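You operate a simulated robot arm through the tools that you are given. There is no shell and no other tool. Be economical: measure what you need, move in short steps, check, and stop when the job is done.

The job below is to be done with a simulated robot arm. You get a single attempt, and the scene is never put back.

Task
Drop the blue block into the cistern, shut its lid, then flush.
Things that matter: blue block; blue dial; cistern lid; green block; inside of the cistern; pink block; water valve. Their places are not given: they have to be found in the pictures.

It is judged by the outcome, as a careful person would: the job done as asked, and still so three seconds after it is handed in. It fails if anything else is knocked over, pushed out of place, dropped, spilled or broken. A push-on lid holds only when it is set on centred and level and pressed home; a screw cap is set on level and turned clockwise until tight.

Robot
A 7-joint arm with a two-finger parallel gripper, fixed in place. Base frame: the origin is at the foot of the arm, x ahead of it, y to its left, z up. Lengths are in mm, angles in degrees, forces in N, time in s.
With the tool pointing down near the work surface it reaches from about 300 to 680 mm from the base axis. Its first joint turns from -66.0 to 66.0 degrees. Payload 1.57 kg.
The TCP is the grasp point between the finger pads, 30 mm short of the fingertips. In the tool frame z runs along the fingers and y along their closing line. Largest opening 110 mm; finger width 24, thickness 12; the body of the gripper, 48 by 112 mm, starts 78 mm behind the TCP.
Orientation is that of the tool frame in the base frame, as a unit quaternion [x, y, z, w]. With the fingers straight down and closing along the base's y, the tool's x points along the base's -x, its y along +y and its z along -z.

Tools
- The arm moves only by the tool move_arm. Its argument "increments" is a list of rows, each an object (a shift or turn left out is 0, a gripper value left out holds the last) with "delta_pos": the shift along the tool's x, y, z in cm, a list of three; "rotation": the turn, a rotation vector about the tool's x, y, z in degrees, a list of three; "hand": the opening, from 0 (shut) to 1 (fully open). In form: [{"delta_pos": [tx, ty, tz], "rotation": [wx, wy, wz], "hand": hand}, ...]. A call has 1 to 12 rows; each row is the pose to reach, as a shift and turn from the pose commanded when the call began, along the tool's axes at that moment. Each row takes 0.2 s and may step no farther than 50 mm and 8.6 degrees from the row before; otherwise, or with a gripper value out of range, the whole call is refused. A pose out of reach is approached as far as the arm can. The call stops where the force on the tool passes 90 N (or 10 N more than at its start, if that is more) or the arm is blocked; 0.2 s more then pass. The fingers move at their own pace (about 108 mm/s each) and stop on an object; they squeeze with about 36 N. The grip force told is the motor's: it shows also when the fingers shut on nothing. Time passes only in rows, and 0.2 s behind the last, so rows that repeat a pose let the fingers close. The reply holds the time, the measured pose of the TCP, the force on the tool along the base axes, the opening and the grip force, in the units named above and with some noise, with the torque about the TCP (base axes, N m) and any sound that the robot's microphone picked up, and new pictures: "views" is both (left out), scene, wrist or none.
- Cameras (640 x 400 px; columns grow to the right, rows downward): "scene" is fixed at [172.6, -404, 1389.6]; the picture's right is [0.79, -0.61, 0.00], its down [-0.44, -0.57, -0.70] and it looks along [0.43, 0.55, -0.72] (base axes); focal length 214 px, centre (320, 200). "wrist" rides on the gripper at [70, 16, -141] in the tool frame; the picture's right is [-0.23, 0.97, 0.00], its down [-0.86, -0.20, -0.48] and it looks along [-0.47, -0.11, 0.88] (tool axes); focal length 222 px, centre (320, 200).
- locate(camera, pixels): for up to 12 pixels [column, row] of the newest picture of that camera ("zoom" is the newest enlarged one), the place [x, y, z] in the base frame of the surface seen there, good to about 3 mm, but the place of the scene camera against the robot may be out by one fixed shift of up to 18 mm in any direction. It takes no simulated time.
- close_up(camera, box): a new picture of the part [left, top, right, bottom] of that camera's present view, enlarged. It takes no simulated time.
- job_done(): hands the job in; it is judged then, once.

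Go step by step. Measure first, check grasps and placings, and put right what went wrong. The budget is 80 turns and 200 pictures, counting those below and the enlarged ones. Unless the task says otherwise, let go and move clear before handing in, and close with one line.

The tools are called by a JSON object that holds its "method" and its "body". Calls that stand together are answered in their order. move_arm: Moves the arm, as the interface text tells. Its arguments: {"type":"object","properties":{"increments":{"type":"array","items":{"type":"object","properties":{"delta_pos":{"type":"array","items":{"type":"number"}},"rotation":{"type":"array","items":{"type":"number"}},"hand":{"type":"number"}}}},"views":{"type":"string","enum":["both","scene","wrist","none"]}},"required":["increments"]} The other tools are called the same way: locate (camera, pixels) gives the place of the surface under pixels of a picture; close_up (camera, box) takes an enlarged picture of a part of a camera's view; job_done () hands the job in.

At the start:

```text
t: 0.0
eef_pos: [333.1, 135.6, 1217.9]
orientation: [0.0, 1.0, 0.0, 0.0]
wrist_force: [0.3, 0.1, -0.5]
moment: [-0.03, 0.02, -0.01]
gripper_width: 110.2
grasp_force: 0.1
```

scene: 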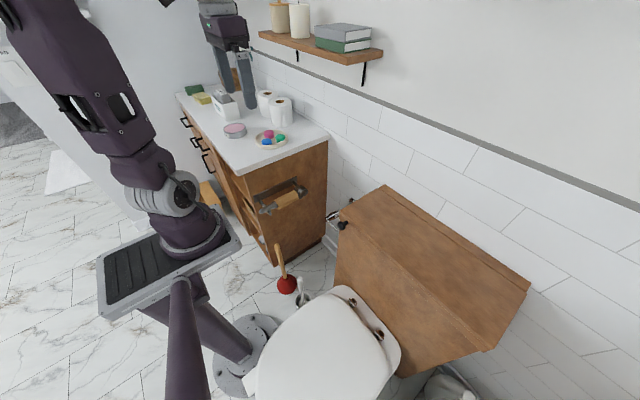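
wrist: 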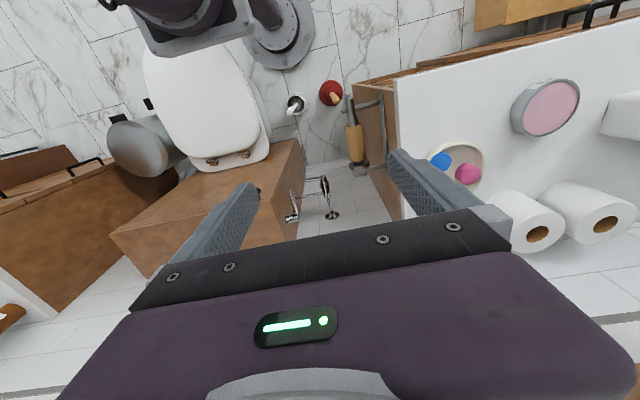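

The scene shows a toilet with a wooden cistern box around (430,270), and a dish of coloured blocks at (270,139) on the counter. I'll enlarge these areas.

{"method": "close_up", "body": {"camera": "scene", "box": [300, 170, 540, 400]}}

{"method": "close_up", "body": {"camera": "scene", "box": [210, 80, 330, 160]}}

{"method": "close_up", "body": {"camera": "wrist", "box": [100, 80, 400, 280]}}

{"method": "locate", "body": {"camera": "scene", "pixels": [[387, 187], [529, 283], [488, 348], [345, 212], [267, 142], [268, 134], [280, 138], [235, 130], [342, 224], [332, 216], [430, 260], [325, 138]]}}

{"method": "locate", "body": {"camera": "wrist", "pixels": [[441, 160], [468, 173], [456, 150], [290, 217], [325, 180], [332, 214], [298, 142], [112, 232], [240, 190], [275, 180]]}}

```text
1.74 times, centred on (420, 285) of scene
```

zoom: 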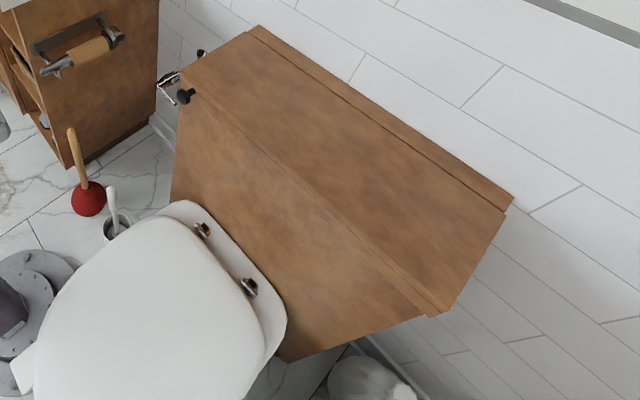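

```text
5.00 times, centred on (270, 120) of scene
```

zoom: 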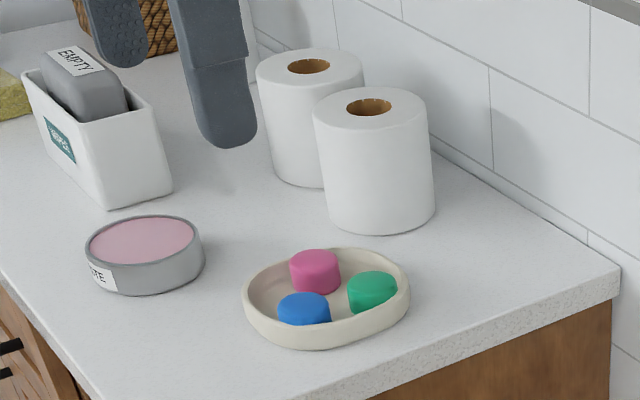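

```text
2.00 times, centred on (250, 180) of wrist
```

zoom: 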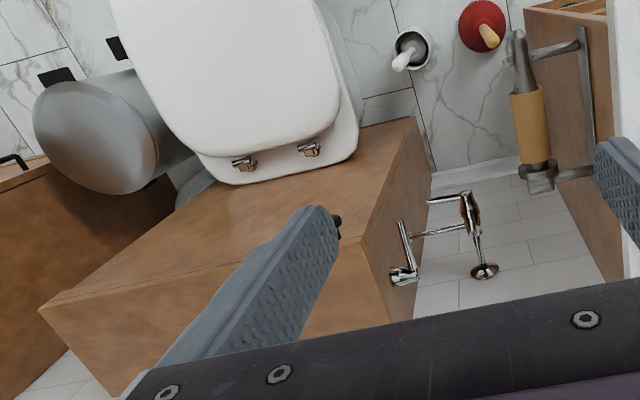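

```text
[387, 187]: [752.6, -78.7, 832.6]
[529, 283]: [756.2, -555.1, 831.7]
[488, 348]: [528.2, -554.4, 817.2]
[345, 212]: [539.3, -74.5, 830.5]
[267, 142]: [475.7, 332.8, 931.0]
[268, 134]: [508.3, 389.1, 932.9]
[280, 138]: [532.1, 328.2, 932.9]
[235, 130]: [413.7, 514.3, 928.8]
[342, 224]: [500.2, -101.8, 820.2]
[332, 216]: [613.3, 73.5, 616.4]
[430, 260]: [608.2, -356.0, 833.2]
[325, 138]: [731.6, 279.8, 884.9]
```

```text
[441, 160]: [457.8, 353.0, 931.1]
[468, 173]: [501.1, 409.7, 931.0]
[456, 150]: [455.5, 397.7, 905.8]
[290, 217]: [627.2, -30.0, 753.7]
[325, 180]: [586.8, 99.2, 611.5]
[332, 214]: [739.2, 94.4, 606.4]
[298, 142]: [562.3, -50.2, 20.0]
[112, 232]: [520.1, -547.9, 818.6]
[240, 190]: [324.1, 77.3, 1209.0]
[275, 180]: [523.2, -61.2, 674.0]
```

The blocks are in a dish on the counter (wrist-located blue about [458,353,931]), and the cistern box top is at z≈830 with a black knob near its front-left corner. I'll move the arm toward the cistern for a closer look at the knob, the pipework and the lid.

{"method": "move_arm", "body": {"increments": [{"delta_pos": [0, -4.5, 2]}, {"delta_pos": [0, -9, 4]}, {"delta_pos": [0, -13.5, 6]}, {"delta_pos": [0, -16, 8]}, {"delta_pos": [0, -16, 8]}]}}

```text
t: 1.2
eef_pos: [331.8, -23.8, 1137.2]
orientation: [0.0, 1.0, 0.0, 0.0]
wrist_force: [0.9, -0.4, -0.1]
moment: [-0.01, 0.0, 0.01]
gripper_width: 110.0
grasp_force: 0.1
```

scene: 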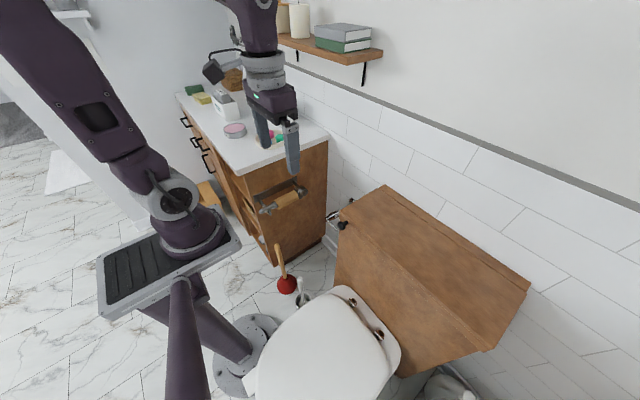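
wrist: 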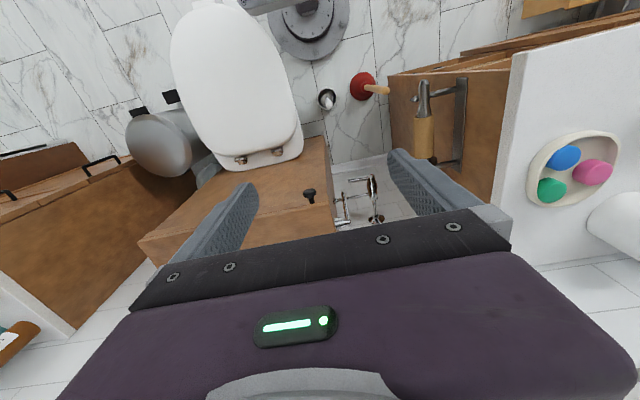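

{"method": "close_up", "body": {"camera": "wrist", "box": [230, 140, 410, 250]}}

{"method": "locate", "body": {"camera": "wrist", "pixels": [[309, 192], [310, 200], [564, 157], [593, 171], [552, 188], [362, 185], [345, 205], [342, 222], [326, 140], [140, 240], [322, 205], [375, 219]]}}

{"method": "close_up", "body": {"camera": "wrist", "box": [510, 110, 640, 220]}}

```text
3.56 times, centred on (320, 195) of wrist
```

zoom: 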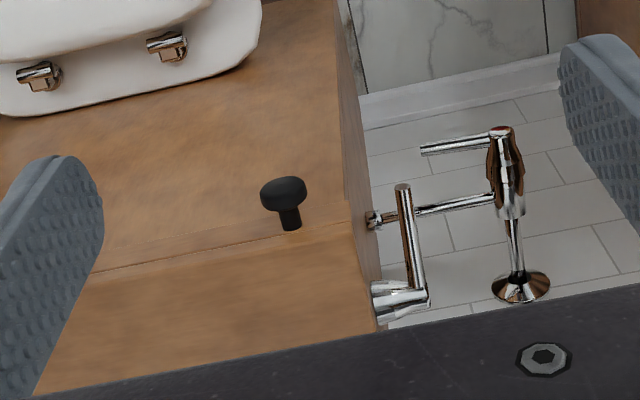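

```text
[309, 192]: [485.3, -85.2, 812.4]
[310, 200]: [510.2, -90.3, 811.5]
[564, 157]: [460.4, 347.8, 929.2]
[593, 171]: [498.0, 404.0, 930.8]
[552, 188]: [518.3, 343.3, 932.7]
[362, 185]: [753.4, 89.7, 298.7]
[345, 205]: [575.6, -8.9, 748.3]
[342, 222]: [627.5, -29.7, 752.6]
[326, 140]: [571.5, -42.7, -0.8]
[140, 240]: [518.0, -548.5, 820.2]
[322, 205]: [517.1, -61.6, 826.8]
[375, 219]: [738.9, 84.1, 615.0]
```

```text
3.64 times, centred on (575, 165) of wrist
```

zoom: 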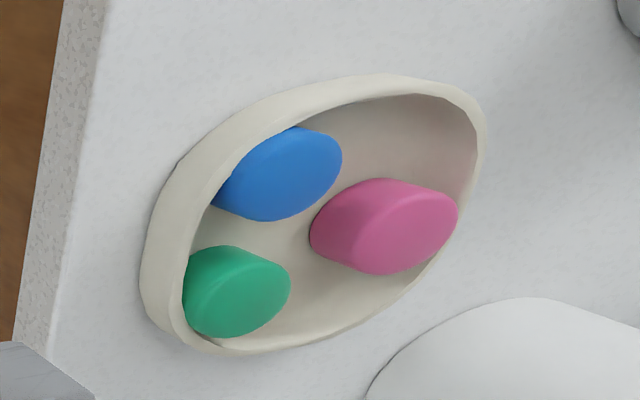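

The black knob sticks out from the lid's front edge at about [485–510,-88,812], and the chrome flush lever is on the left side, pivoting at [627,-30,752]. I still need to find the blue dial and see the valve clearly.

{"method": "close_up", "body": {"camera": "scene", "box": [160, 50, 280, 130]}}

{"method": "close_up", "body": {"camera": "scene", "box": [300, 180, 400, 250]}}

{"method": "close_up", "body": {"camera": "wrist", "box": [0, 240, 160, 400]}}

{"method": "close_up", "body": {"camera": "wrist", "box": [320, 160, 400, 230]}}

```text
5.00 times, centred on (220, 90) of scene
```

zoom: 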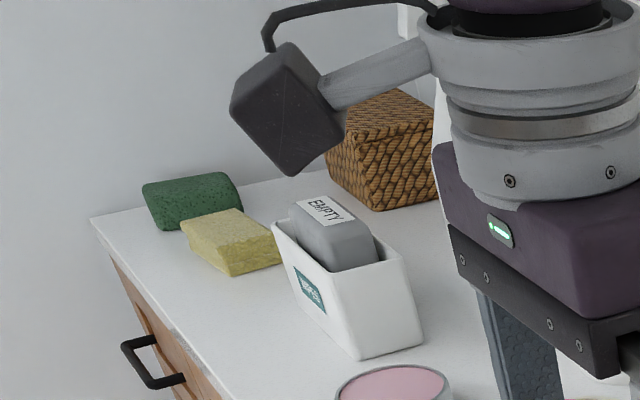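

```text
5.71 times, centred on (350, 215) of scene
```

zoom: 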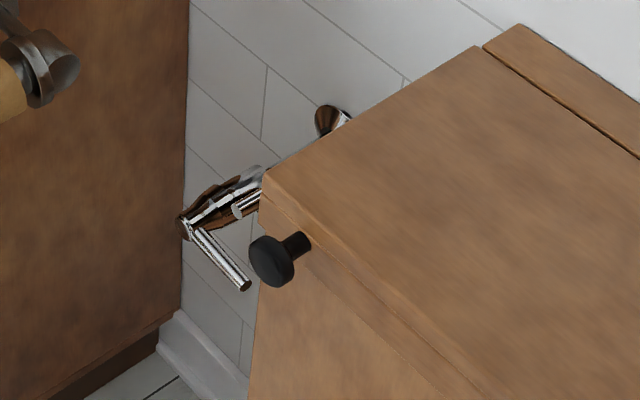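

```text
2.50 times, centred on (80, 320) of wrist
```

zoom: 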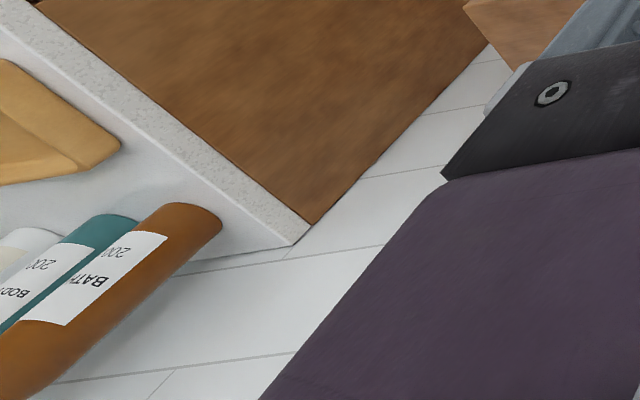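

```text
5.71 times, centred on (360, 195) of wrist
```

zoom: 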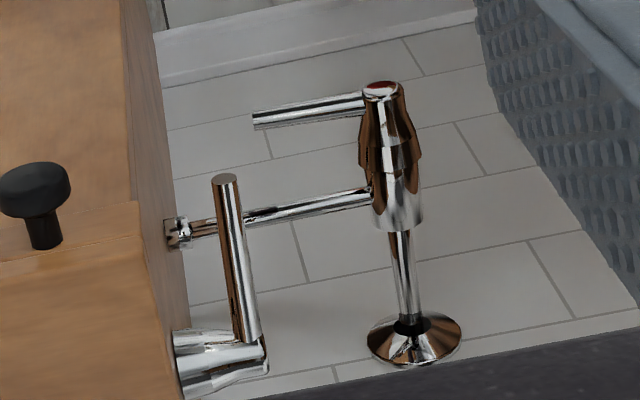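

The valve handle lies parallel to the outlet pipe into the cistern, and no blue dial shows outside, so it may be inside. Next I'll locate the hinge line at the back of the lid and the knob's dimensions.

{"method": "locate", "body": {"camera": "scene", "pixels": [[378, 190], [382, 187], [425, 221], [429, 217], [510, 283], [513, 279], [342, 226], [346, 222], [341, 212], [345, 240], [440, 200]]}}

{"method": "locate", "body": {"camera": "wrist", "pixels": [[304, 191], [314, 191], [309, 189], [309, 195], [311, 203], [300, 200], [325, 203], [322, 170], [300, 180], [322, 215]]}}

{"method": "close_up", "body": {"camera": "scene", "box": [330, 205, 360, 235]}}

```text
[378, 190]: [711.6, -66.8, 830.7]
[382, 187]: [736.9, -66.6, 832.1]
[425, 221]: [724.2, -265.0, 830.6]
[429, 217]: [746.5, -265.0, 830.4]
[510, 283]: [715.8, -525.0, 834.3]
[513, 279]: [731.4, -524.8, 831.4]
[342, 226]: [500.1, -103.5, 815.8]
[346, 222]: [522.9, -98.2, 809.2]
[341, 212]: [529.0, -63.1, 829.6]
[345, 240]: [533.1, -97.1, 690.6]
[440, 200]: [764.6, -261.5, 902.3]
```

```text
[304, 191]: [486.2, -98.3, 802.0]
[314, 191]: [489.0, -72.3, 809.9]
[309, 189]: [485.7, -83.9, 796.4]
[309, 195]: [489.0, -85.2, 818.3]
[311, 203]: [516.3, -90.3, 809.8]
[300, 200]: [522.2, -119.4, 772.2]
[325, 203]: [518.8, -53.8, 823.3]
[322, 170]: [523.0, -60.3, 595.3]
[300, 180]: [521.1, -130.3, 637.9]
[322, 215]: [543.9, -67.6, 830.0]
```

```text
13.33 times, centred on (345, 220) of scene
```

zoom: 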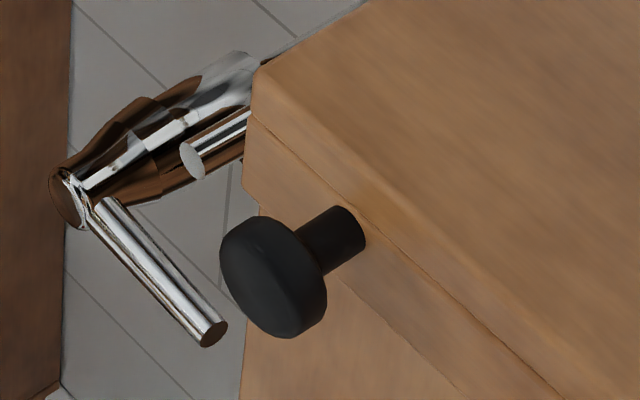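

The knob head is centred near [491,-85,808] with about 26 mm diameter; the hinge line is near x≈707 in the robot frame. I'll move above the knob at z≈890 and look.

{"method": "move_arm", "body": {"increments": [{"delta_pos": [-2.3, -0.9, 3.5]}, {"delta_pos": [-4.6, -1.8, 7]}, {"delta_pos": [-6.9, -2.7, 10.5], "hand": 0.6}, {"delta_pos": [-9.2, -3.6, 14]}, {"delta_pos": [-11.5, -4.5, 17.5]}, {"delta_pos": [-13.8, -5.4, 21]}, {"delta_pos": [-16.0, -6.1, 24.5]}, {"delta_pos": [-16.0, -6.1, 24.5]}]}}

```text
t: 3.0
eef_pos: [492.4, -86.1, 892.9]
orientation: [0.0, 1.0, 0.0, 0.0]
wrist_force: [-0.2, 0.4, 0.6]
moment: [0.0, 0.04, -0.01]
gripper_width: 66.1
grasp_force: 0.0
```

scene: 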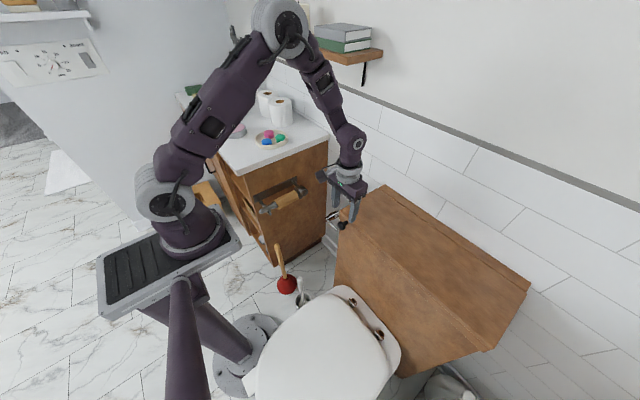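
wrist: 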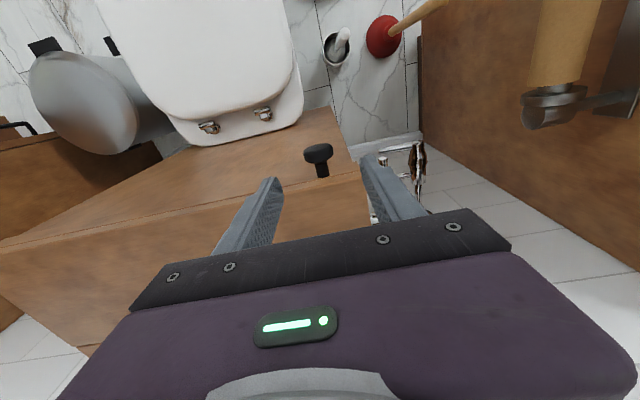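

The scene picture now shows a panel with a dial at upper left (55,60). I'll enlarge it and re-measure the knob at (318,155) in the wrist view.

{"method": "close_up", "body": {"camera": "scene", "box": [0, 0, 120, 90]}}

{"method": "locate", "body": {"camera": "wrist", "pixels": [[306, 153], [318, 146], [318, 154], [332, 152], [319, 162], [321, 171], [322, 176], [290, 183], [340, 176], [290, 160]]}}

```text
4.44 times, centred on (60, 45) of scene
```

zoom: 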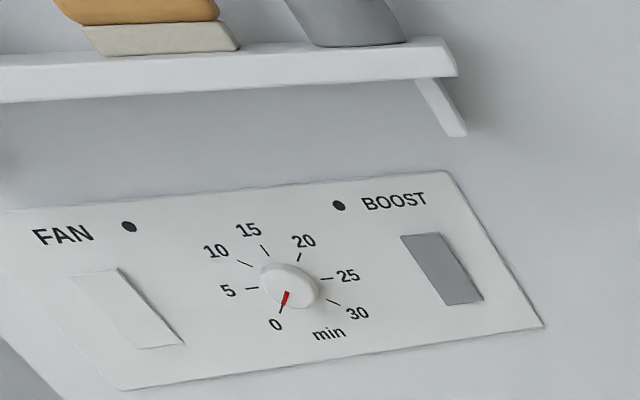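

```text
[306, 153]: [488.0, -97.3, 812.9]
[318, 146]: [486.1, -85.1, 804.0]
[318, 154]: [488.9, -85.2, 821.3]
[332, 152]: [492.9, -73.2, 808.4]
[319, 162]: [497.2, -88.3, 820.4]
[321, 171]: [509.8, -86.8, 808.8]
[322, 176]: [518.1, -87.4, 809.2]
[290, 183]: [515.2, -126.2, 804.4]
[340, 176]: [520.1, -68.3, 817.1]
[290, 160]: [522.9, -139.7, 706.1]
```

The knob head is confirmed at about [492,-85,809]; the fan panel is unrelated. I'll descend 69 mm and close on the knob head.

{"method": "move_arm", "body": {"increments": [{"delta_pos": [0, 0.06, 3.5]}, {"delta_pos": [0, 0.06, 6.9]}, {"delta_pos": [0, 0.06, 6.9], "hand": 0}, {"delta_pos": [0, 0.06, 6.9], "hand": 0}, {"delta_pos": [0, 0.06, 6.9], "hand": 0}], "views": "wrist"}}

```text
t: 4.2
eef_pos: [492.7, -86.9, 824.3]
orientation: [0.001, 1.0, -0.001, 0.001]
wrist_force: [2.3, -20.9, -8.1]
moment: [-0.52, 0.26, -0.01]
gripper_width: 31.7
grasp_force: 40.5
```

wrist: 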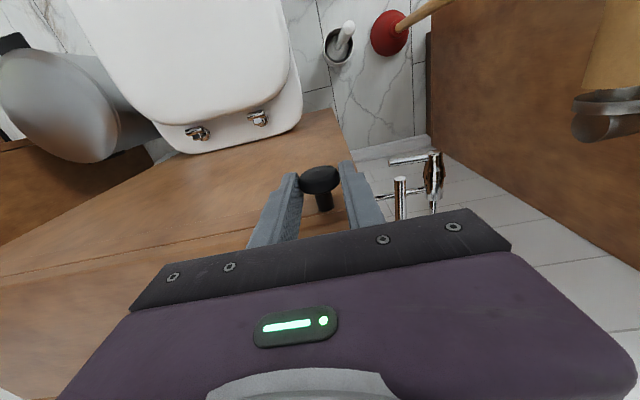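

Gripper is on the knob head (32 mm, 40 N), with a side force of -21 N, so I'll ease 2 mm to -y. Then I'll lift along the hinge arc to about 15° and check.

{"method": "move_arm", "body": {"increments": [{"delta_pos": [0, -0.2, 0]}, {"delta_pos": [0.03, -0.2, -0.9]}, {"delta_pos": [0.06, -0.2, -1.88]}, {"delta_pos": [0.03, -0.2, -2.8]}, {"delta_pos": [-0.05, -0.2, -3.76]}, {"delta_pos": [-0.17, -0.2, -4.7]}, {"delta_pos": [-0.32, -0.2, -5.62]}]}}

```text
t: 5.8
eef_pos: [495.4, -87.6, 879.7]
orientation: [-0.001, 1.0, 0.0, -0.002]
wrist_force: [-7.2, -8.3, -13.2]
moment: [-0.15, 1.22, 0.04]
gripper_width: 31.4
grasp_force: 39.7
```

scene: 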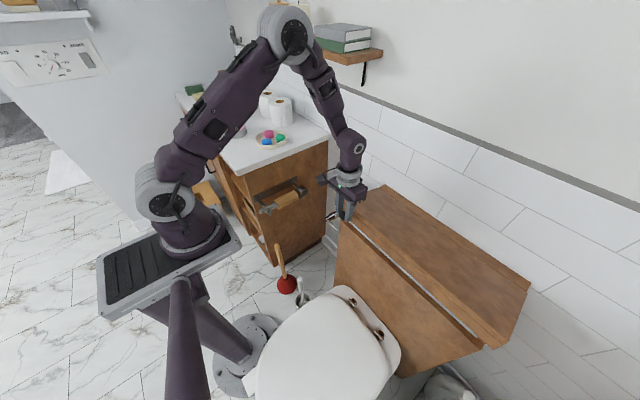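
wrist: 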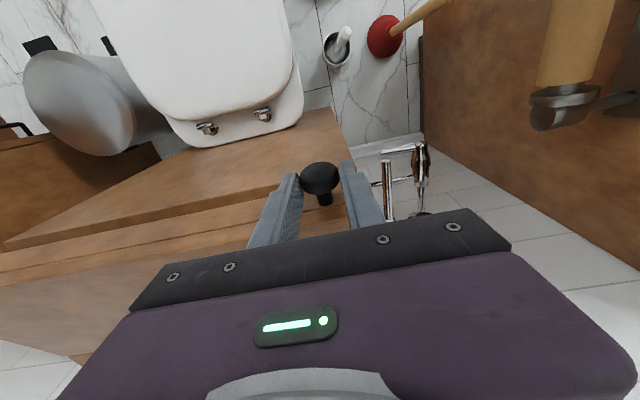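

The lid is lifting cleanly with a slit opening at its front edge. I'll continue the arc to about 64°.

{"method": "move_arm", "body": {"increments": [{"delta_pos": [-0.3, 0, -1.28]}, {"delta_pos": [-0.65, 0, -2.55]}, {"delta_pos": [-1.1, 0, -3.8]}, {"delta_pos": [-1.6, 0, -5.0]}, {"delta_pos": [-2.2, 0, -6.2]}, {"delta_pos": [-2.85, 0, -7.32]}, {"delta_pos": [-4.36, 0, -9.47]}, {"delta_pos": [-6.13, 0, -11.42]}, {"delta_pos": [-8.13, 0, -13.14]}, {"delta_pos": [-10.32, 0, -14.6]}]}}

```text
t: 8.0
eef_pos: [599.0, -86.6, 1025.6]
orientation: [-0.001, 1.0, 0.0, 0.0]
wrist_force: [-14.7, -7.3, -1.6]
moment: [-0.2, 1.43, 0.06]
gripper_width: 27.9
grasp_force: 37.5
```

scene: 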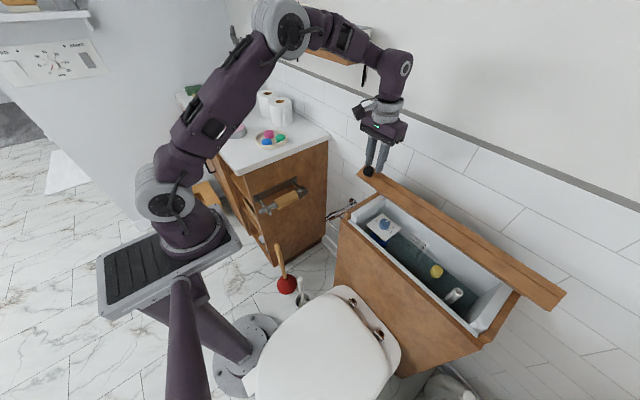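
wrist: 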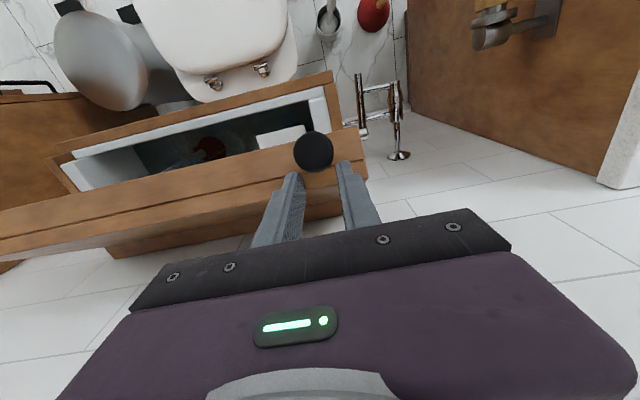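

The lid is well open; inside I see a white plate with a blue dial at scene (384,225), dark water and a yellow float at (437,271). I'll enlarge both.

{"method": "close_up", "body": {"camera": "scene", "box": [350, 190, 520, 340]}}

{"method": "close_up", "body": {"camera": "wrist", "box": [250, 100, 400, 220]}}

{"method": "locate", "body": {"camera": "scene", "pixels": [[384, 225], [375, 215], [400, 225], [384, 240], [368, 228], [425, 245], [437, 271], [455, 295], [400, 250], [430, 285], [363, 208], [470, 320]]}}

{"method": "locate", "body": {"camera": "wrist", "pixels": [[313, 150], [300, 150], [326, 150], [313, 163], [320, 172], [355, 160], [120, 200]]}}

```text
2.67 times, centred on (435, 265) of scene
```

zoom: 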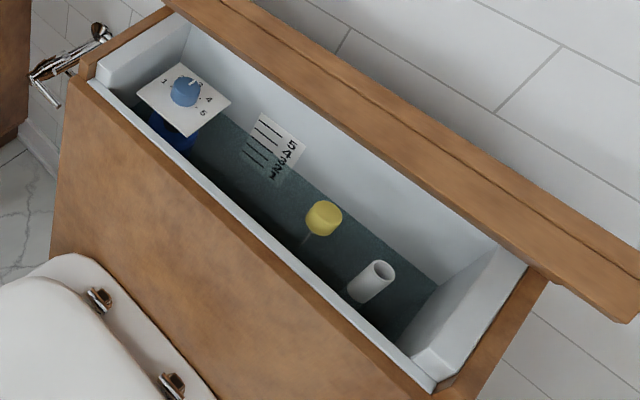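

```text
3.33 times, centred on (325, 160) of wrist
```

zoom: 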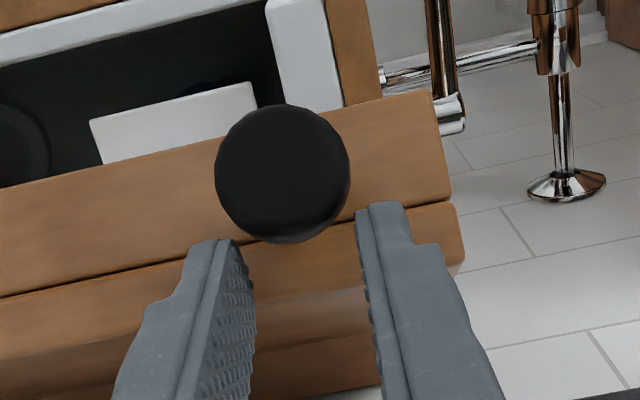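

```text
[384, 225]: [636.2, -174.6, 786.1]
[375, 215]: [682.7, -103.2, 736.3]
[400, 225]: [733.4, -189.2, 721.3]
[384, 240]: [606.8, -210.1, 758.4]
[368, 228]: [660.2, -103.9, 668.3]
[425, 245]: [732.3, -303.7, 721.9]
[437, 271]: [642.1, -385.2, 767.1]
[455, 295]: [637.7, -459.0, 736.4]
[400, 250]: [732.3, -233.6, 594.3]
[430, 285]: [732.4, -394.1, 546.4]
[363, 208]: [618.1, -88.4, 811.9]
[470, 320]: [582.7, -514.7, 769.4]
```

```text
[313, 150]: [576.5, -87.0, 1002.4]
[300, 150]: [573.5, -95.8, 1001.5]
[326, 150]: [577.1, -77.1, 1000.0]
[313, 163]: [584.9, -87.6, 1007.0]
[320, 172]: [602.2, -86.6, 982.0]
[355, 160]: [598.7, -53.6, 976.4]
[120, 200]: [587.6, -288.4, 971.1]
```

The fingers have slid about 17 mm off the knob-head centre. To learn whether the hinge holds by friction or the lid would fall, I'll back off a few mm along the arc and read the force.

{"method": "move_arm", "body": {"increments": [{"delta_pos": [0.17, 0, 0.1]}, {"delta_pos": [0.34, 0, 0.21]}, {"delta_pos": [0.34, 0, 0.21]}], "views": "none"}}

{"method": "move_arm", "body": {"increments": [{"delta_pos": [0.17, 0, 0.1]}, {"delta_pos": [0.34, 0, 0.21]}, {"delta_pos": [0.34, 0, 0.21]}], "views": "none"}}

```text
t: 8.8
eef_pos: [598.4, -87.5, 1024.1]
orientation: [0.0, 1.0, -0.001, 0.001]
wrist_force: [5.3, -7.2, 5.1]
moment: [-0.24, -1.2, 0.09]
gripper_width: 27.1
grasp_force: 37.6
```

```text
t: 9.6
eef_pos: [593.8, -86.8, 1020.7]
orientation: [0.0, 1.0, 0.0, 0.001]
wrist_force: [10.3, -10.7, -9.0]
moment: [-0.3, -1.44, 0.16]
gripper_width: 26.8
grasp_force: 37.3
```

The force reversed when backing off, so the hinge holds by friction and the lid will stay. I'll release, rise, move in front of the lid at y≈-160 and shut the fingers, ready to push the lid further open.

{"method": "move_arm", "body": {"increments": [{"delta_pos": [0, 0, 0], "hand": 0.7}, {"delta_pos": [0, 0, 0], "hand": 0.7}, {"delta_pos": [0, 0, -4]}, {"delta_pos": [0, 0, -7]}, {"delta_pos": [4.5, -1, -7]}, {"delta_pos": [9, -3, -7]}, {"delta_pos": [9, -7, -5], "hand": 0}, {"delta_pos": [9, -7.3, -1]}, {"delta_pos": [9, -7.3, 3]}, {"delta_pos": [9, -7.3, 3]}]}}

```text
t: 11.8
eef_pos: [503.0, -160.0, 992.6]
orientation: [0.0, 1.0, 0.0, 0.001]
wrist_force: [-0.5, 0.2, -0.2]
moment: [0.01, -0.01, 0.0]
gripper_width: 0.1
grasp_force: 21.5
```

scene: 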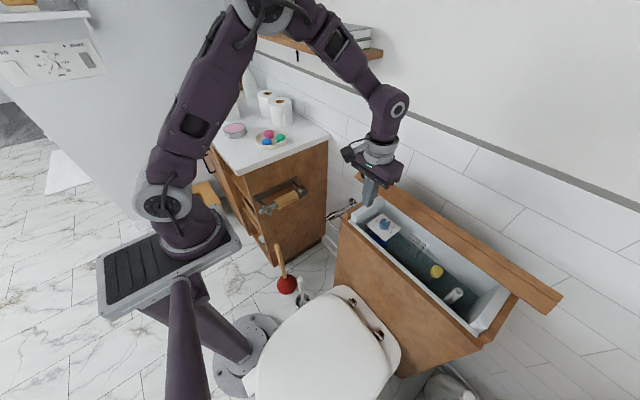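
wrist: 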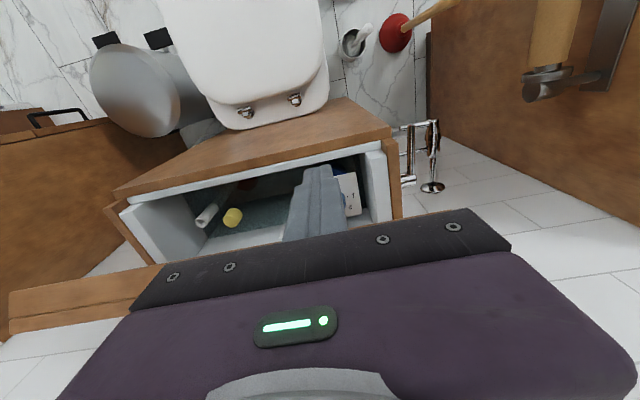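

The lid held its angle. From here the cistern's inside is visible, so I'll locate its features, then push the lid edge from x=503 to about x=626.

{"method": "close_up", "body": {"camera": "wrist", "box": [180, 140, 400, 260]}}

{"method": "locate", "body": {"camera": "wrist", "pixels": [[233, 216], [208, 213], [270, 215], [255, 225], [350, 195], [342, 180], [365, 180], [130, 215], [240, 180], [382, 150], [160, 205]]}}

{"method": "move_arm", "body": {"increments": [{"delta_pos": [-4, 0, 0]}, {"delta_pos": [-6, 0, 0]}, {"delta_pos": [-7.5, 0, 0]}, {"delta_pos": [-9, 0, 0]}, {"delta_pos": [-10.5, 0, 0]}, {"delta_pos": [-12.3, 0, 0]}, {"delta_pos": [-12.3, 0, 0]}]}}

```text
2.91 times, centred on (290, 200) of wrist
```

zoom: 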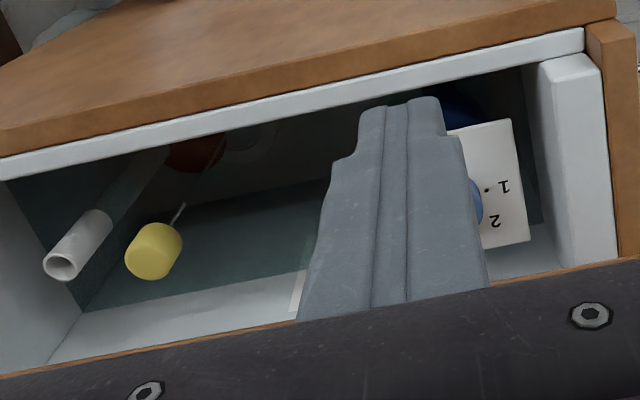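

```text
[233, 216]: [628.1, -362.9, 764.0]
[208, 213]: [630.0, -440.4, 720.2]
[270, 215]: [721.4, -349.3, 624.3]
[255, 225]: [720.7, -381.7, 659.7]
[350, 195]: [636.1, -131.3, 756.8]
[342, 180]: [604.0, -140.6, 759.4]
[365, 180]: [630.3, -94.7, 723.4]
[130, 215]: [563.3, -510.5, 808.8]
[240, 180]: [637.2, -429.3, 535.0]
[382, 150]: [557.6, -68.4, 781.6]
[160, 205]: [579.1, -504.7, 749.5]
```

```text
t: 12.7
eef_pos: [569.0, -160.8, 997.4]
orientation: [0.001, 1.0, 0.001, -0.014]
wrist_force: [-24.7, 8.9, 28.0]
moment: [0.08, 0.42, 0.4]
gripper_width: 0.3
grasp_force: 21.5
stopped in row 4: the force on the tool passed its limit at 111 N (the readings are from after the stop); the commanded pose is now the measured one
```

scene: 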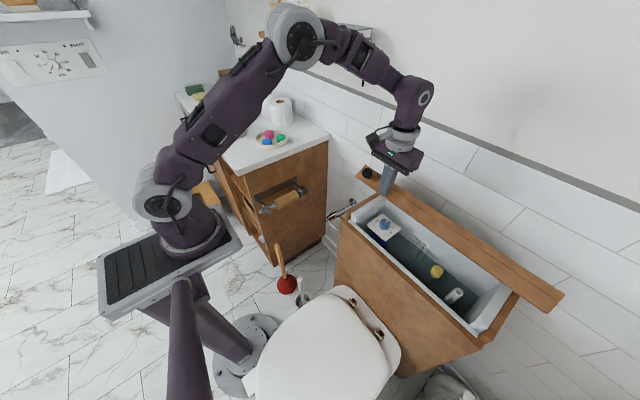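
wrist: 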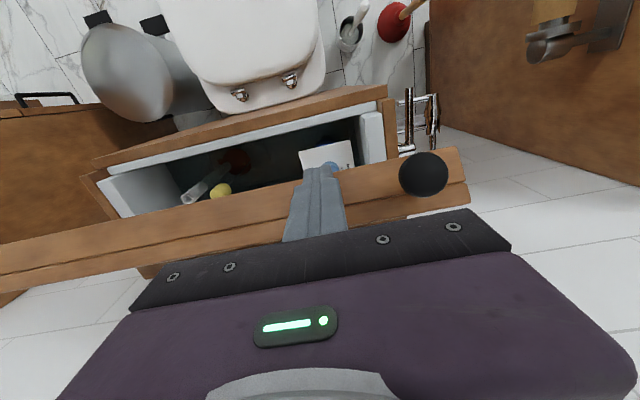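

The fingertips pressed on the sloping front lip rather than under it. I'll back off and measure the lip's lower edge around wrist (260,195).

{"method": "move_arm", "body": {"increments": [{"delta_pos": [2, 0, 0]}, {"delta_pos": [5, 0, 0]}], "views": "wrist"}}

```text
t: 13.2
eef_pos: [520.2, -160.4, 995.7]
orientation: [0.001, 1.0, 0.001, -0.011]
wrist_force: [0.0, 0.6, -0.9]
moment: [0.01, -0.01, -0.01]
gripper_width: 0.0
grasp_force: 21.3
```

wrist: 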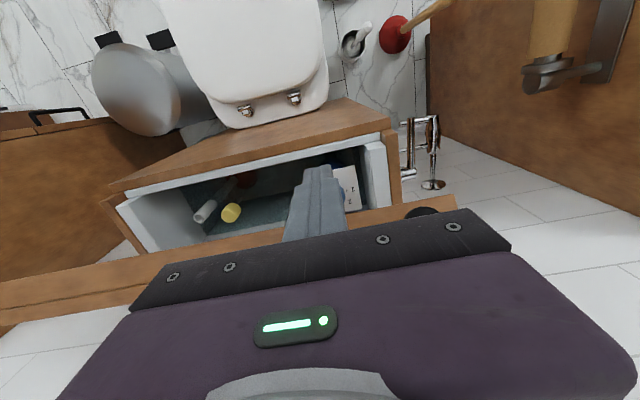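

{"method": "locate", "body": {"camera": "wrist", "pixels": [[270, 232], [270, 237], [270, 243], [200, 246], [200, 252], [200, 258], [100, 265], [100, 278], [370, 207], [370, 212], [424, 210]]}}

{"method": "close_up", "body": {"camera": "wrist", "box": [180, 180, 300, 260]}}

```text
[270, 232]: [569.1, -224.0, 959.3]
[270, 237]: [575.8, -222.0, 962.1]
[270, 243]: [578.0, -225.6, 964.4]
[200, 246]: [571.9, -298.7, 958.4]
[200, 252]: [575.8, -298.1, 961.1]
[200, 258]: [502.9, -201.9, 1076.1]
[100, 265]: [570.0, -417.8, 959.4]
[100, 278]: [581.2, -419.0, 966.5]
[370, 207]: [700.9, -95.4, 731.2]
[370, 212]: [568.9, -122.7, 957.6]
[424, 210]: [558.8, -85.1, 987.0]
```

```text
5.00 times, centred on (240, 220) of wrist
```

zoom: 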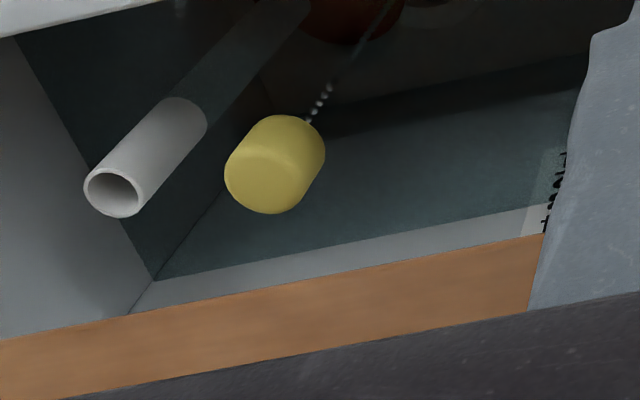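

The lip's lower edge is at [568,y,958], so the lid is at about 52° and my tips were just too high. I'll go 31 mm lower and push along +x with a slight rise.

{"method": "move_arm", "body": {"increments": [{"delta_pos": [0, 0, 3.1]}, {"delta_pos": [-3.0, 0, 3.1]}, {"delta_pos": [-4, 0, 3.0]}, {"delta_pos": [-5, 0, 2.9]}, {"delta_pos": [-6, 0, 2.7]}, {"delta_pos": [-7, 0, 2.5]}, {"delta_pos": [-8, 0, 2.3]}, {"delta_pos": [-9, 0, 2.0]}, {"delta_pos": [-10, 0, 1.7]}, {"delta_pos": [-11.4, 0, 1.3]}]}}

```text
t: 14.5
eef_pos: [573.0, -163.1, 969.0]
orientation: [0.003, 1.0, -0.001, -0.02]
wrist_force: [-14.3, 1.2, 5.7]
moment: [0.11, -0.12, 0.03]
gripper_width: 0.0
grasp_force: 21.3
stopped in row 6: the force on the tool passed its limit at 98 N (the readings are from after the stop); the commanded pose is now the measured one
```

scene: 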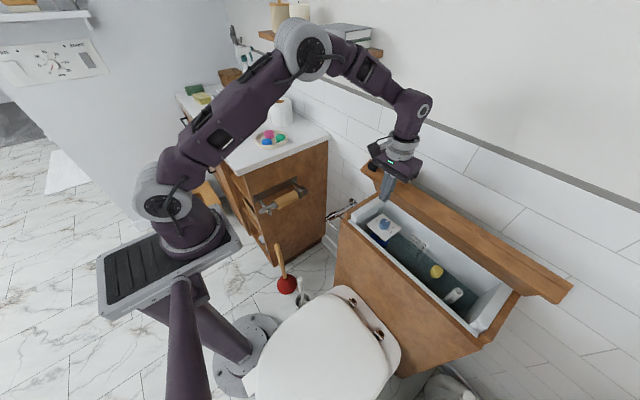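
wrist: 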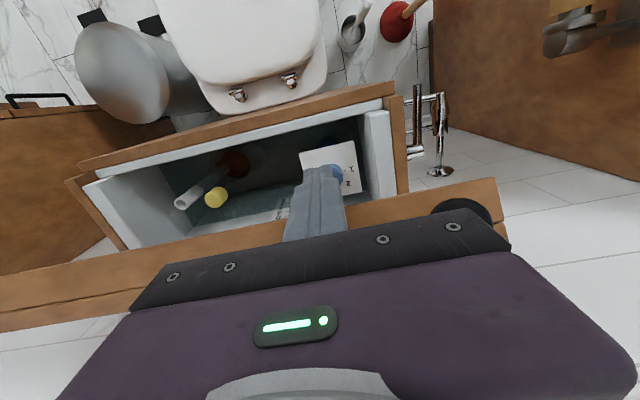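

The lid moved a few degrees, then friction on the finger built up because I pushed straight. I'll follow the lip's own arc so nothing slides.

{"method": "move_arm", "body": {"increments": [{"delta_pos": [-0.6, 0, -0.5]}, {"delta_pos": [-1.2, 0, -0.95]}, {"delta_pos": [-1.9, 0, -1.4]}, {"delta_pos": [-2.6, 0, -1.85]}, {"delta_pos": [-3.3, 0, -2.25]}, {"delta_pos": [-4.1, 0, -2.6]}, {"delta_pos": [-4.9, 0, -2.95]}, {"delta_pos": [-5.7, 0, -3.25]}, {"delta_pos": [-6.2, 0, -3.4]}]}}

```text
t: 16.5
eef_pos: [638.9, -164.5, 1004.0]
orientation: [0.002, 1.0, -0.001, -0.017]
wrist_force: [-8.4, -1.2, 9.3]
moment: [0.07, -0.18, 0.0]
gripper_width: 0.0
grasp_force: 21.3
```

scene: 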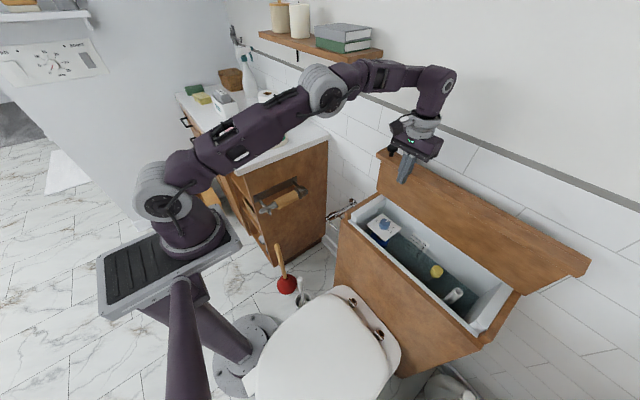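
wrist: 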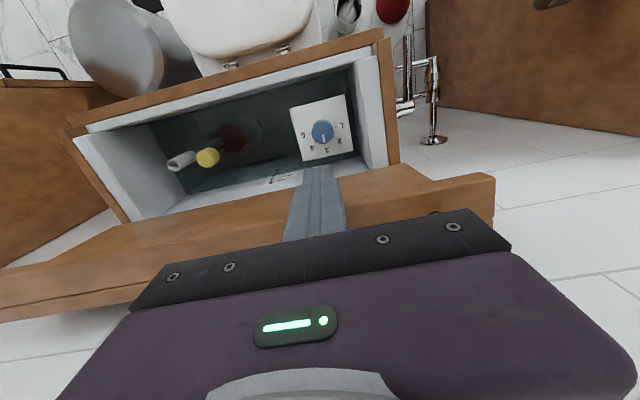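

The lid is near 80° now. I'll enlarge the cistern's inside to choose the drop spot, and measure it.

{"method": "close_up", "body": {"camera": "wrist", "box": [150, 70, 390, 220]}}

{"method": "locate", "body": {"camera": "wrist", "pixels": [[323, 130], [293, 108], [302, 160], [347, 95], [208, 157], [180, 160], [230, 135], [270, 130], [265, 155], [240, 90], [280, 90], [270, 183]]}}

```text
2.67 times, centred on (270, 145) of wrist
```

zoom: 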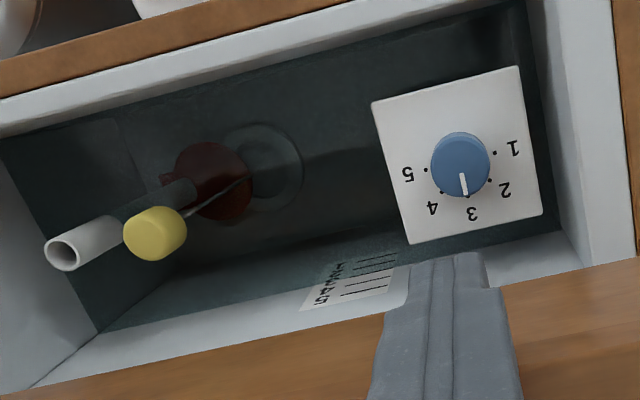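

```text
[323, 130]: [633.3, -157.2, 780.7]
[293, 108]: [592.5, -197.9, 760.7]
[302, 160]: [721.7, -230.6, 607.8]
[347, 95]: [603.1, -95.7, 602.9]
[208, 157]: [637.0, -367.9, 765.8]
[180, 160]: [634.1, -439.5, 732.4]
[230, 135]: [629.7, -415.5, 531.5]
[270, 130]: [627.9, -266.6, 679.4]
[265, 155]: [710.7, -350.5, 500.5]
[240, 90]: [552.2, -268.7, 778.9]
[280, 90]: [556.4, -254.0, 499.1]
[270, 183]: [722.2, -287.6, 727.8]
```

Dial points at 3 and needs no change; free water lies around [600,-265], clear of the dial plate (y>-198) and the float (y≈-368). Now I'll back off from the lid and travel toward the dish.

{"method": "move_arm", "body": {"increments": [{"delta_pos": [4, 0, 0]}, {"delta_pos": [8, 0, -2]}, {"delta_pos": [12, 1, -4.5]}, {"delta_pos": [14, 5, -6]}, {"delta_pos": [15, 10, -6]}, {"delta_pos": [16, 14.7, -6]}, {"delta_pos": [16.5, 19.5, -6]}, {"delta_pos": [17, 24.3, -6]}, {"delta_pos": [17.5, 29.2, -6]}, {"delta_pos": [18, 34, -6]}, {"delta_pos": [18.2, 38.8, -6], "hand": 0.6}, {"delta_pos": [18.4, 43.6, -6]}], "views": "scene"}}

{"method": "move_arm", "body": {"increments": [{"delta_pos": [0, 3.5, 1]}, {"delta_pos": [0, 7.5, 3]}, {"delta_pos": [0, 7.5, 3]}]}}

```text
refused: row 5 steps farther than a row can; nothing moved
```

```text
t: 16.9
eef_pos: [640.0, -140.9, 1003.4]
orientation: [0.009, 1.0, -0.017, -0.009]
wrist_force: [-6.4, -1.1, 14.7]
moment: [0.18, -0.2, 0.04]
gripper_width: 0.0
grasp_force: 21.6
stopped in row 2: the force on the tool passed its limit at 111 N (the readings are from after the stop); the commanded pose is now the measured one
```

scene: 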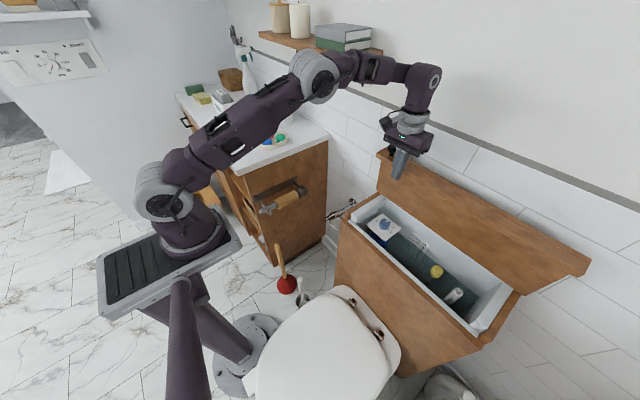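
wrist: 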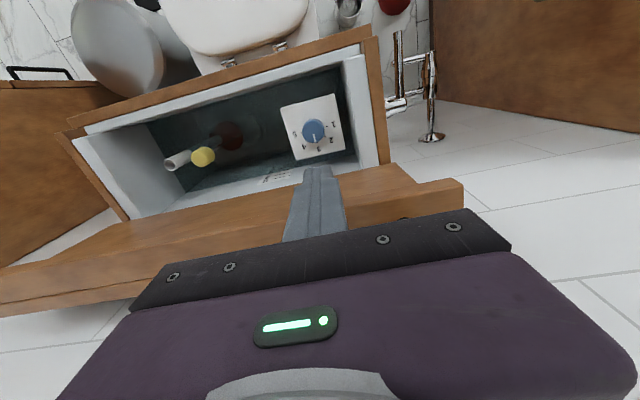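

The first call was refused for step size, so the second slid the finger sideways into the knob; nothing looks damaged. I'll back straight off from the lid first.

{"method": "move_arm", "body": {"increments": [{"delta_pos": [2, -0.8, 0]}, {"delta_pos": [6, -0.8, 0]}, {"delta_pos": [10, -0.8, -2]}, {"delta_pos": [14, 0, -4.5]}, {"delta_pos": [16, 4, -5]}]}}

```text
t: 18.1
eef_pos: [481.4, -95.1, 1053.0]
orientation: [0.007, 1.0, -0.017, -0.009]
wrist_force: [0.2, 0.1, -0.9]
moment: [-0.04, -0.01, 0.02]
gripper_width: 0.0
grasp_force: 21.1
```

scene: 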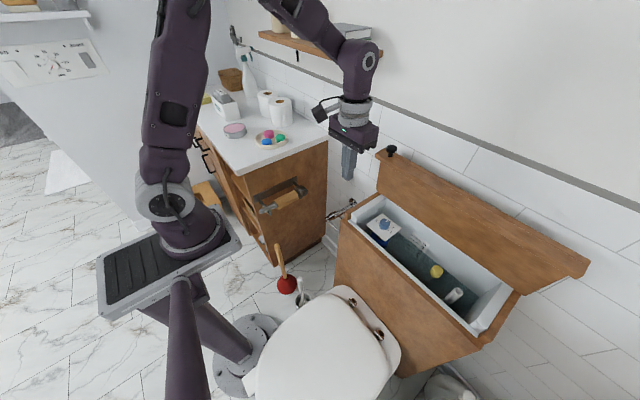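
wrist: 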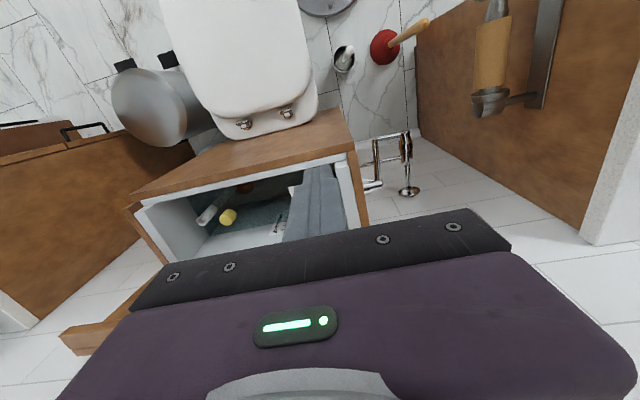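

The lid stayed open and undamaged. I'll level the tool (2° off) and travel to above the dish.

{"method": "move_arm", "body": {"increments": [{"delta_pos": [0.3, 4.5, 0], "rotation": [-1.95, -1.03, -0.8]}, {"delta_pos": [0.6, 9, 0], "rotation": [-1.95, -1.03, -0.8]}, {"delta_pos": [0.9, 13.5, 0], "rotation": [-1.95, -1.03, -0.8]}, {"delta_pos": [1.2, 18, 0], "rotation": [-1.95, -1.03, -0.8]}, {"delta_pos": [1.5, 22.5, 0], "rotation": [-1.95, -1.03, -0.8]}, {"delta_pos": [1.8, 27, 0], "rotation": [-1.95, -1.03, -0.8]}, {"delta_pos": [2.1, 31.5, 0], "rotation": [-1.95, -1.03, -0.8], "hand": 0.6}, {"delta_pos": [2.4, 36, 0], "rotation": [-1.95, -1.03, -0.8]}, {"delta_pos": [2.6, 40.5, 0], "rotation": [-1.95, -1.03, -0.8]}, {"delta_pos": [2.6, 44, 1], "rotation": [-1.95, -1.03, -0.8]}, {"delta_pos": [2.6, 44, 1], "rotation": [-1.95, -1.03, -0.8]}]}}

```text
t: 20.6
eef_pos: [462.6, 344.5, 1028.1]
orientation: [0.002, 1.0, 0.001, -0.001]
wrist_force: [0.0, 0.1, 0.6]
moment: [0.0, -0.01, -0.03]
gripper_width: 66.1
grasp_force: 0.1
```

scene: 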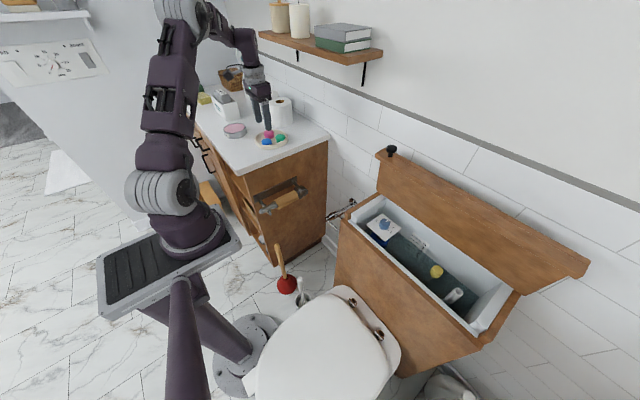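
wrist: 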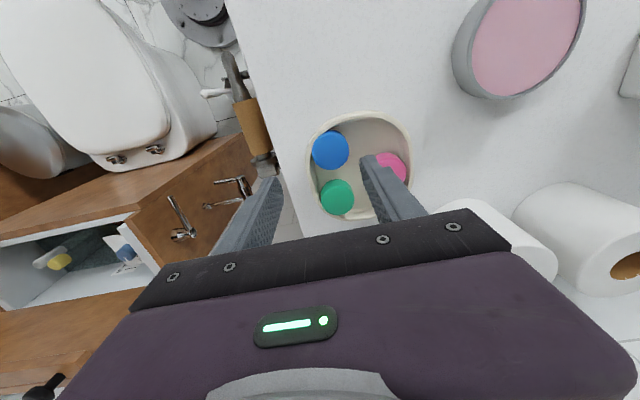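

{"method": "close_up", "body": {"camera": "wrist", "box": [290, 100, 430, 230]}}

{"method": "locate", "body": {"camera": "wrist", "pixels": [[330, 148], [314, 148], [347, 147], [330, 134], [330, 161], [337, 186], [393, 165], [308, 150], [345, 117], [315, 122], [358, 150], [340, 127]]}}

```text
3.08 times, centred on (360, 165) of wrist
```

zoom: 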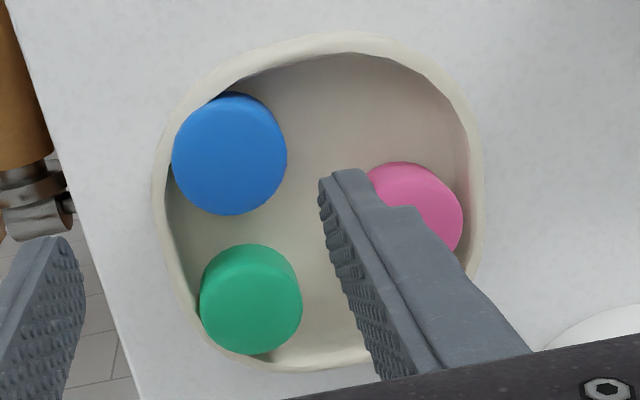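

```text
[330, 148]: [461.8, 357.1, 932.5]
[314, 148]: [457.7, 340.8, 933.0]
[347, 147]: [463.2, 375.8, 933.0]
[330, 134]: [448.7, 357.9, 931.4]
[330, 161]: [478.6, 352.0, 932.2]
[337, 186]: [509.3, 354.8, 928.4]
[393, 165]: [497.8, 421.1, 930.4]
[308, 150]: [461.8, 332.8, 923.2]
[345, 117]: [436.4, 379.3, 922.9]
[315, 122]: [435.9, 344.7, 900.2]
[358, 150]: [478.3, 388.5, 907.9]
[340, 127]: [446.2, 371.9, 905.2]
```

The blue block is about 36 mm across, centred near [462,357], top z 932; the dish rim is close on its left. I'll map the rim and green block to choose the closing direction.

{"method": "locate", "body": {"camera": "zoom", "pixels": [[157, 190], [160, 230], [180, 290], [180, 110], [205, 75], [240, 55], [290, 42], [340, 40], [255, 255], [250, 300], [300, 280], [190, 225]]}}

{"method": "locate", "body": {"camera": "zoom", "pixels": [[178, 150], [190, 115], [235, 96], [270, 118], [283, 155], [270, 192], [235, 208], [195, 195], [205, 285], [250, 330], [200, 240], [215, 230]]}}

```text
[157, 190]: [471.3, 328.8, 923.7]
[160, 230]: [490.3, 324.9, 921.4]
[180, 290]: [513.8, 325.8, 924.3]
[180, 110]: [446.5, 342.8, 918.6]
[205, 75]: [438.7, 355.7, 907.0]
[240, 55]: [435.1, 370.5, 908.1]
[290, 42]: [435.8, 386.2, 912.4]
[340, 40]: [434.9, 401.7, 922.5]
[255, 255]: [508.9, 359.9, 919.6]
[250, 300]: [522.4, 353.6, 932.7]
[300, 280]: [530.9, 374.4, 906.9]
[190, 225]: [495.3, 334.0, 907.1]
```

```text
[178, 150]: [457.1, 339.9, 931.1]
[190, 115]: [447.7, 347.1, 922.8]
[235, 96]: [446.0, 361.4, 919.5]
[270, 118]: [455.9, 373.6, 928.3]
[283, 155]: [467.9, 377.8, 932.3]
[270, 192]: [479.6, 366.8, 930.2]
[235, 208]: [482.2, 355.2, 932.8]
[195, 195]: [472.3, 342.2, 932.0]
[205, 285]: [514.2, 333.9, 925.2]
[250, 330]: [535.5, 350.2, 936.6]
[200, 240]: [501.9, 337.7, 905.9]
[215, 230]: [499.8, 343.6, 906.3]
```

Blue is centred at about [464,359], r≈18.5, with the rim (z≈924) too near for deep fingers on the -y side. I'll grip its top 7 mm just above the rim, then shift it toward the dish middle for a deeper grasp.

{"method": "move_arm", "body": {"increments": [{"delta_pos": [-0.14, 1.45, 2], "hand": 0.48}, {"delta_pos": [-0.14, 1.45, 5]}, {"delta_pos": [-0.14, 1.45, 7.25]}, {"delta_pos": [-0.14, 1.45, 7.25]}], "views": "wrist"}}

```text
t: 21.6
eef_pos: [464.9, 358.5, 957.1]
orientation: [0.002, 1.0, 0.0, 0.0]
wrist_force: [0.5, -0.4, 0.2]
moment: [0.02, 0.02, 0.0]
gripper_width: 52.9
grasp_force: 0.1
```

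wrist: 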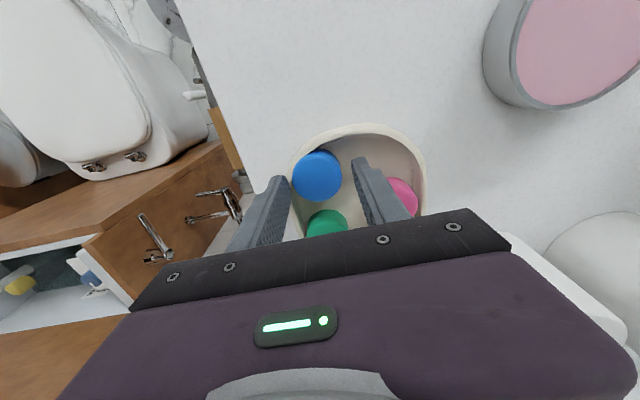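

{"method": "close_up", "body": {"camera": "wrist", "box": [260, 120, 440, 240]}}

{"method": "locate", "body": {"camera": "wrist", "pixels": [[317, 170], [297, 175], [338, 172], [316, 153], [322, 192], [283, 178], [358, 160]]}}

```text
3.33 times, centred on (350, 180) of wrist
```

zoom: 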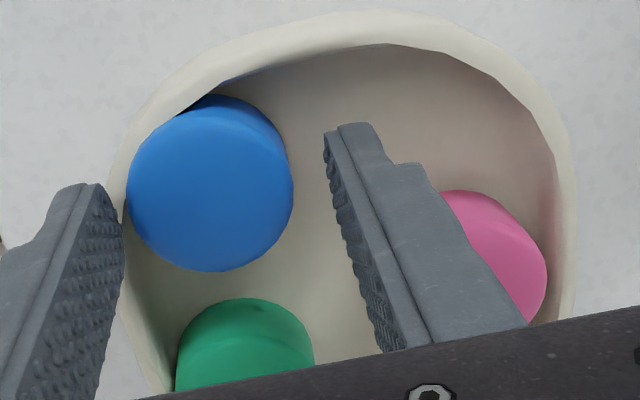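

```text
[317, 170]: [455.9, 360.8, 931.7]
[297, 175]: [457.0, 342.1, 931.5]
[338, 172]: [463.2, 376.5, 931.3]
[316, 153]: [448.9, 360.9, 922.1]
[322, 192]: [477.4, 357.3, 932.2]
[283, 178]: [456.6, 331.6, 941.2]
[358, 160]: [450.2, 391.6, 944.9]
```

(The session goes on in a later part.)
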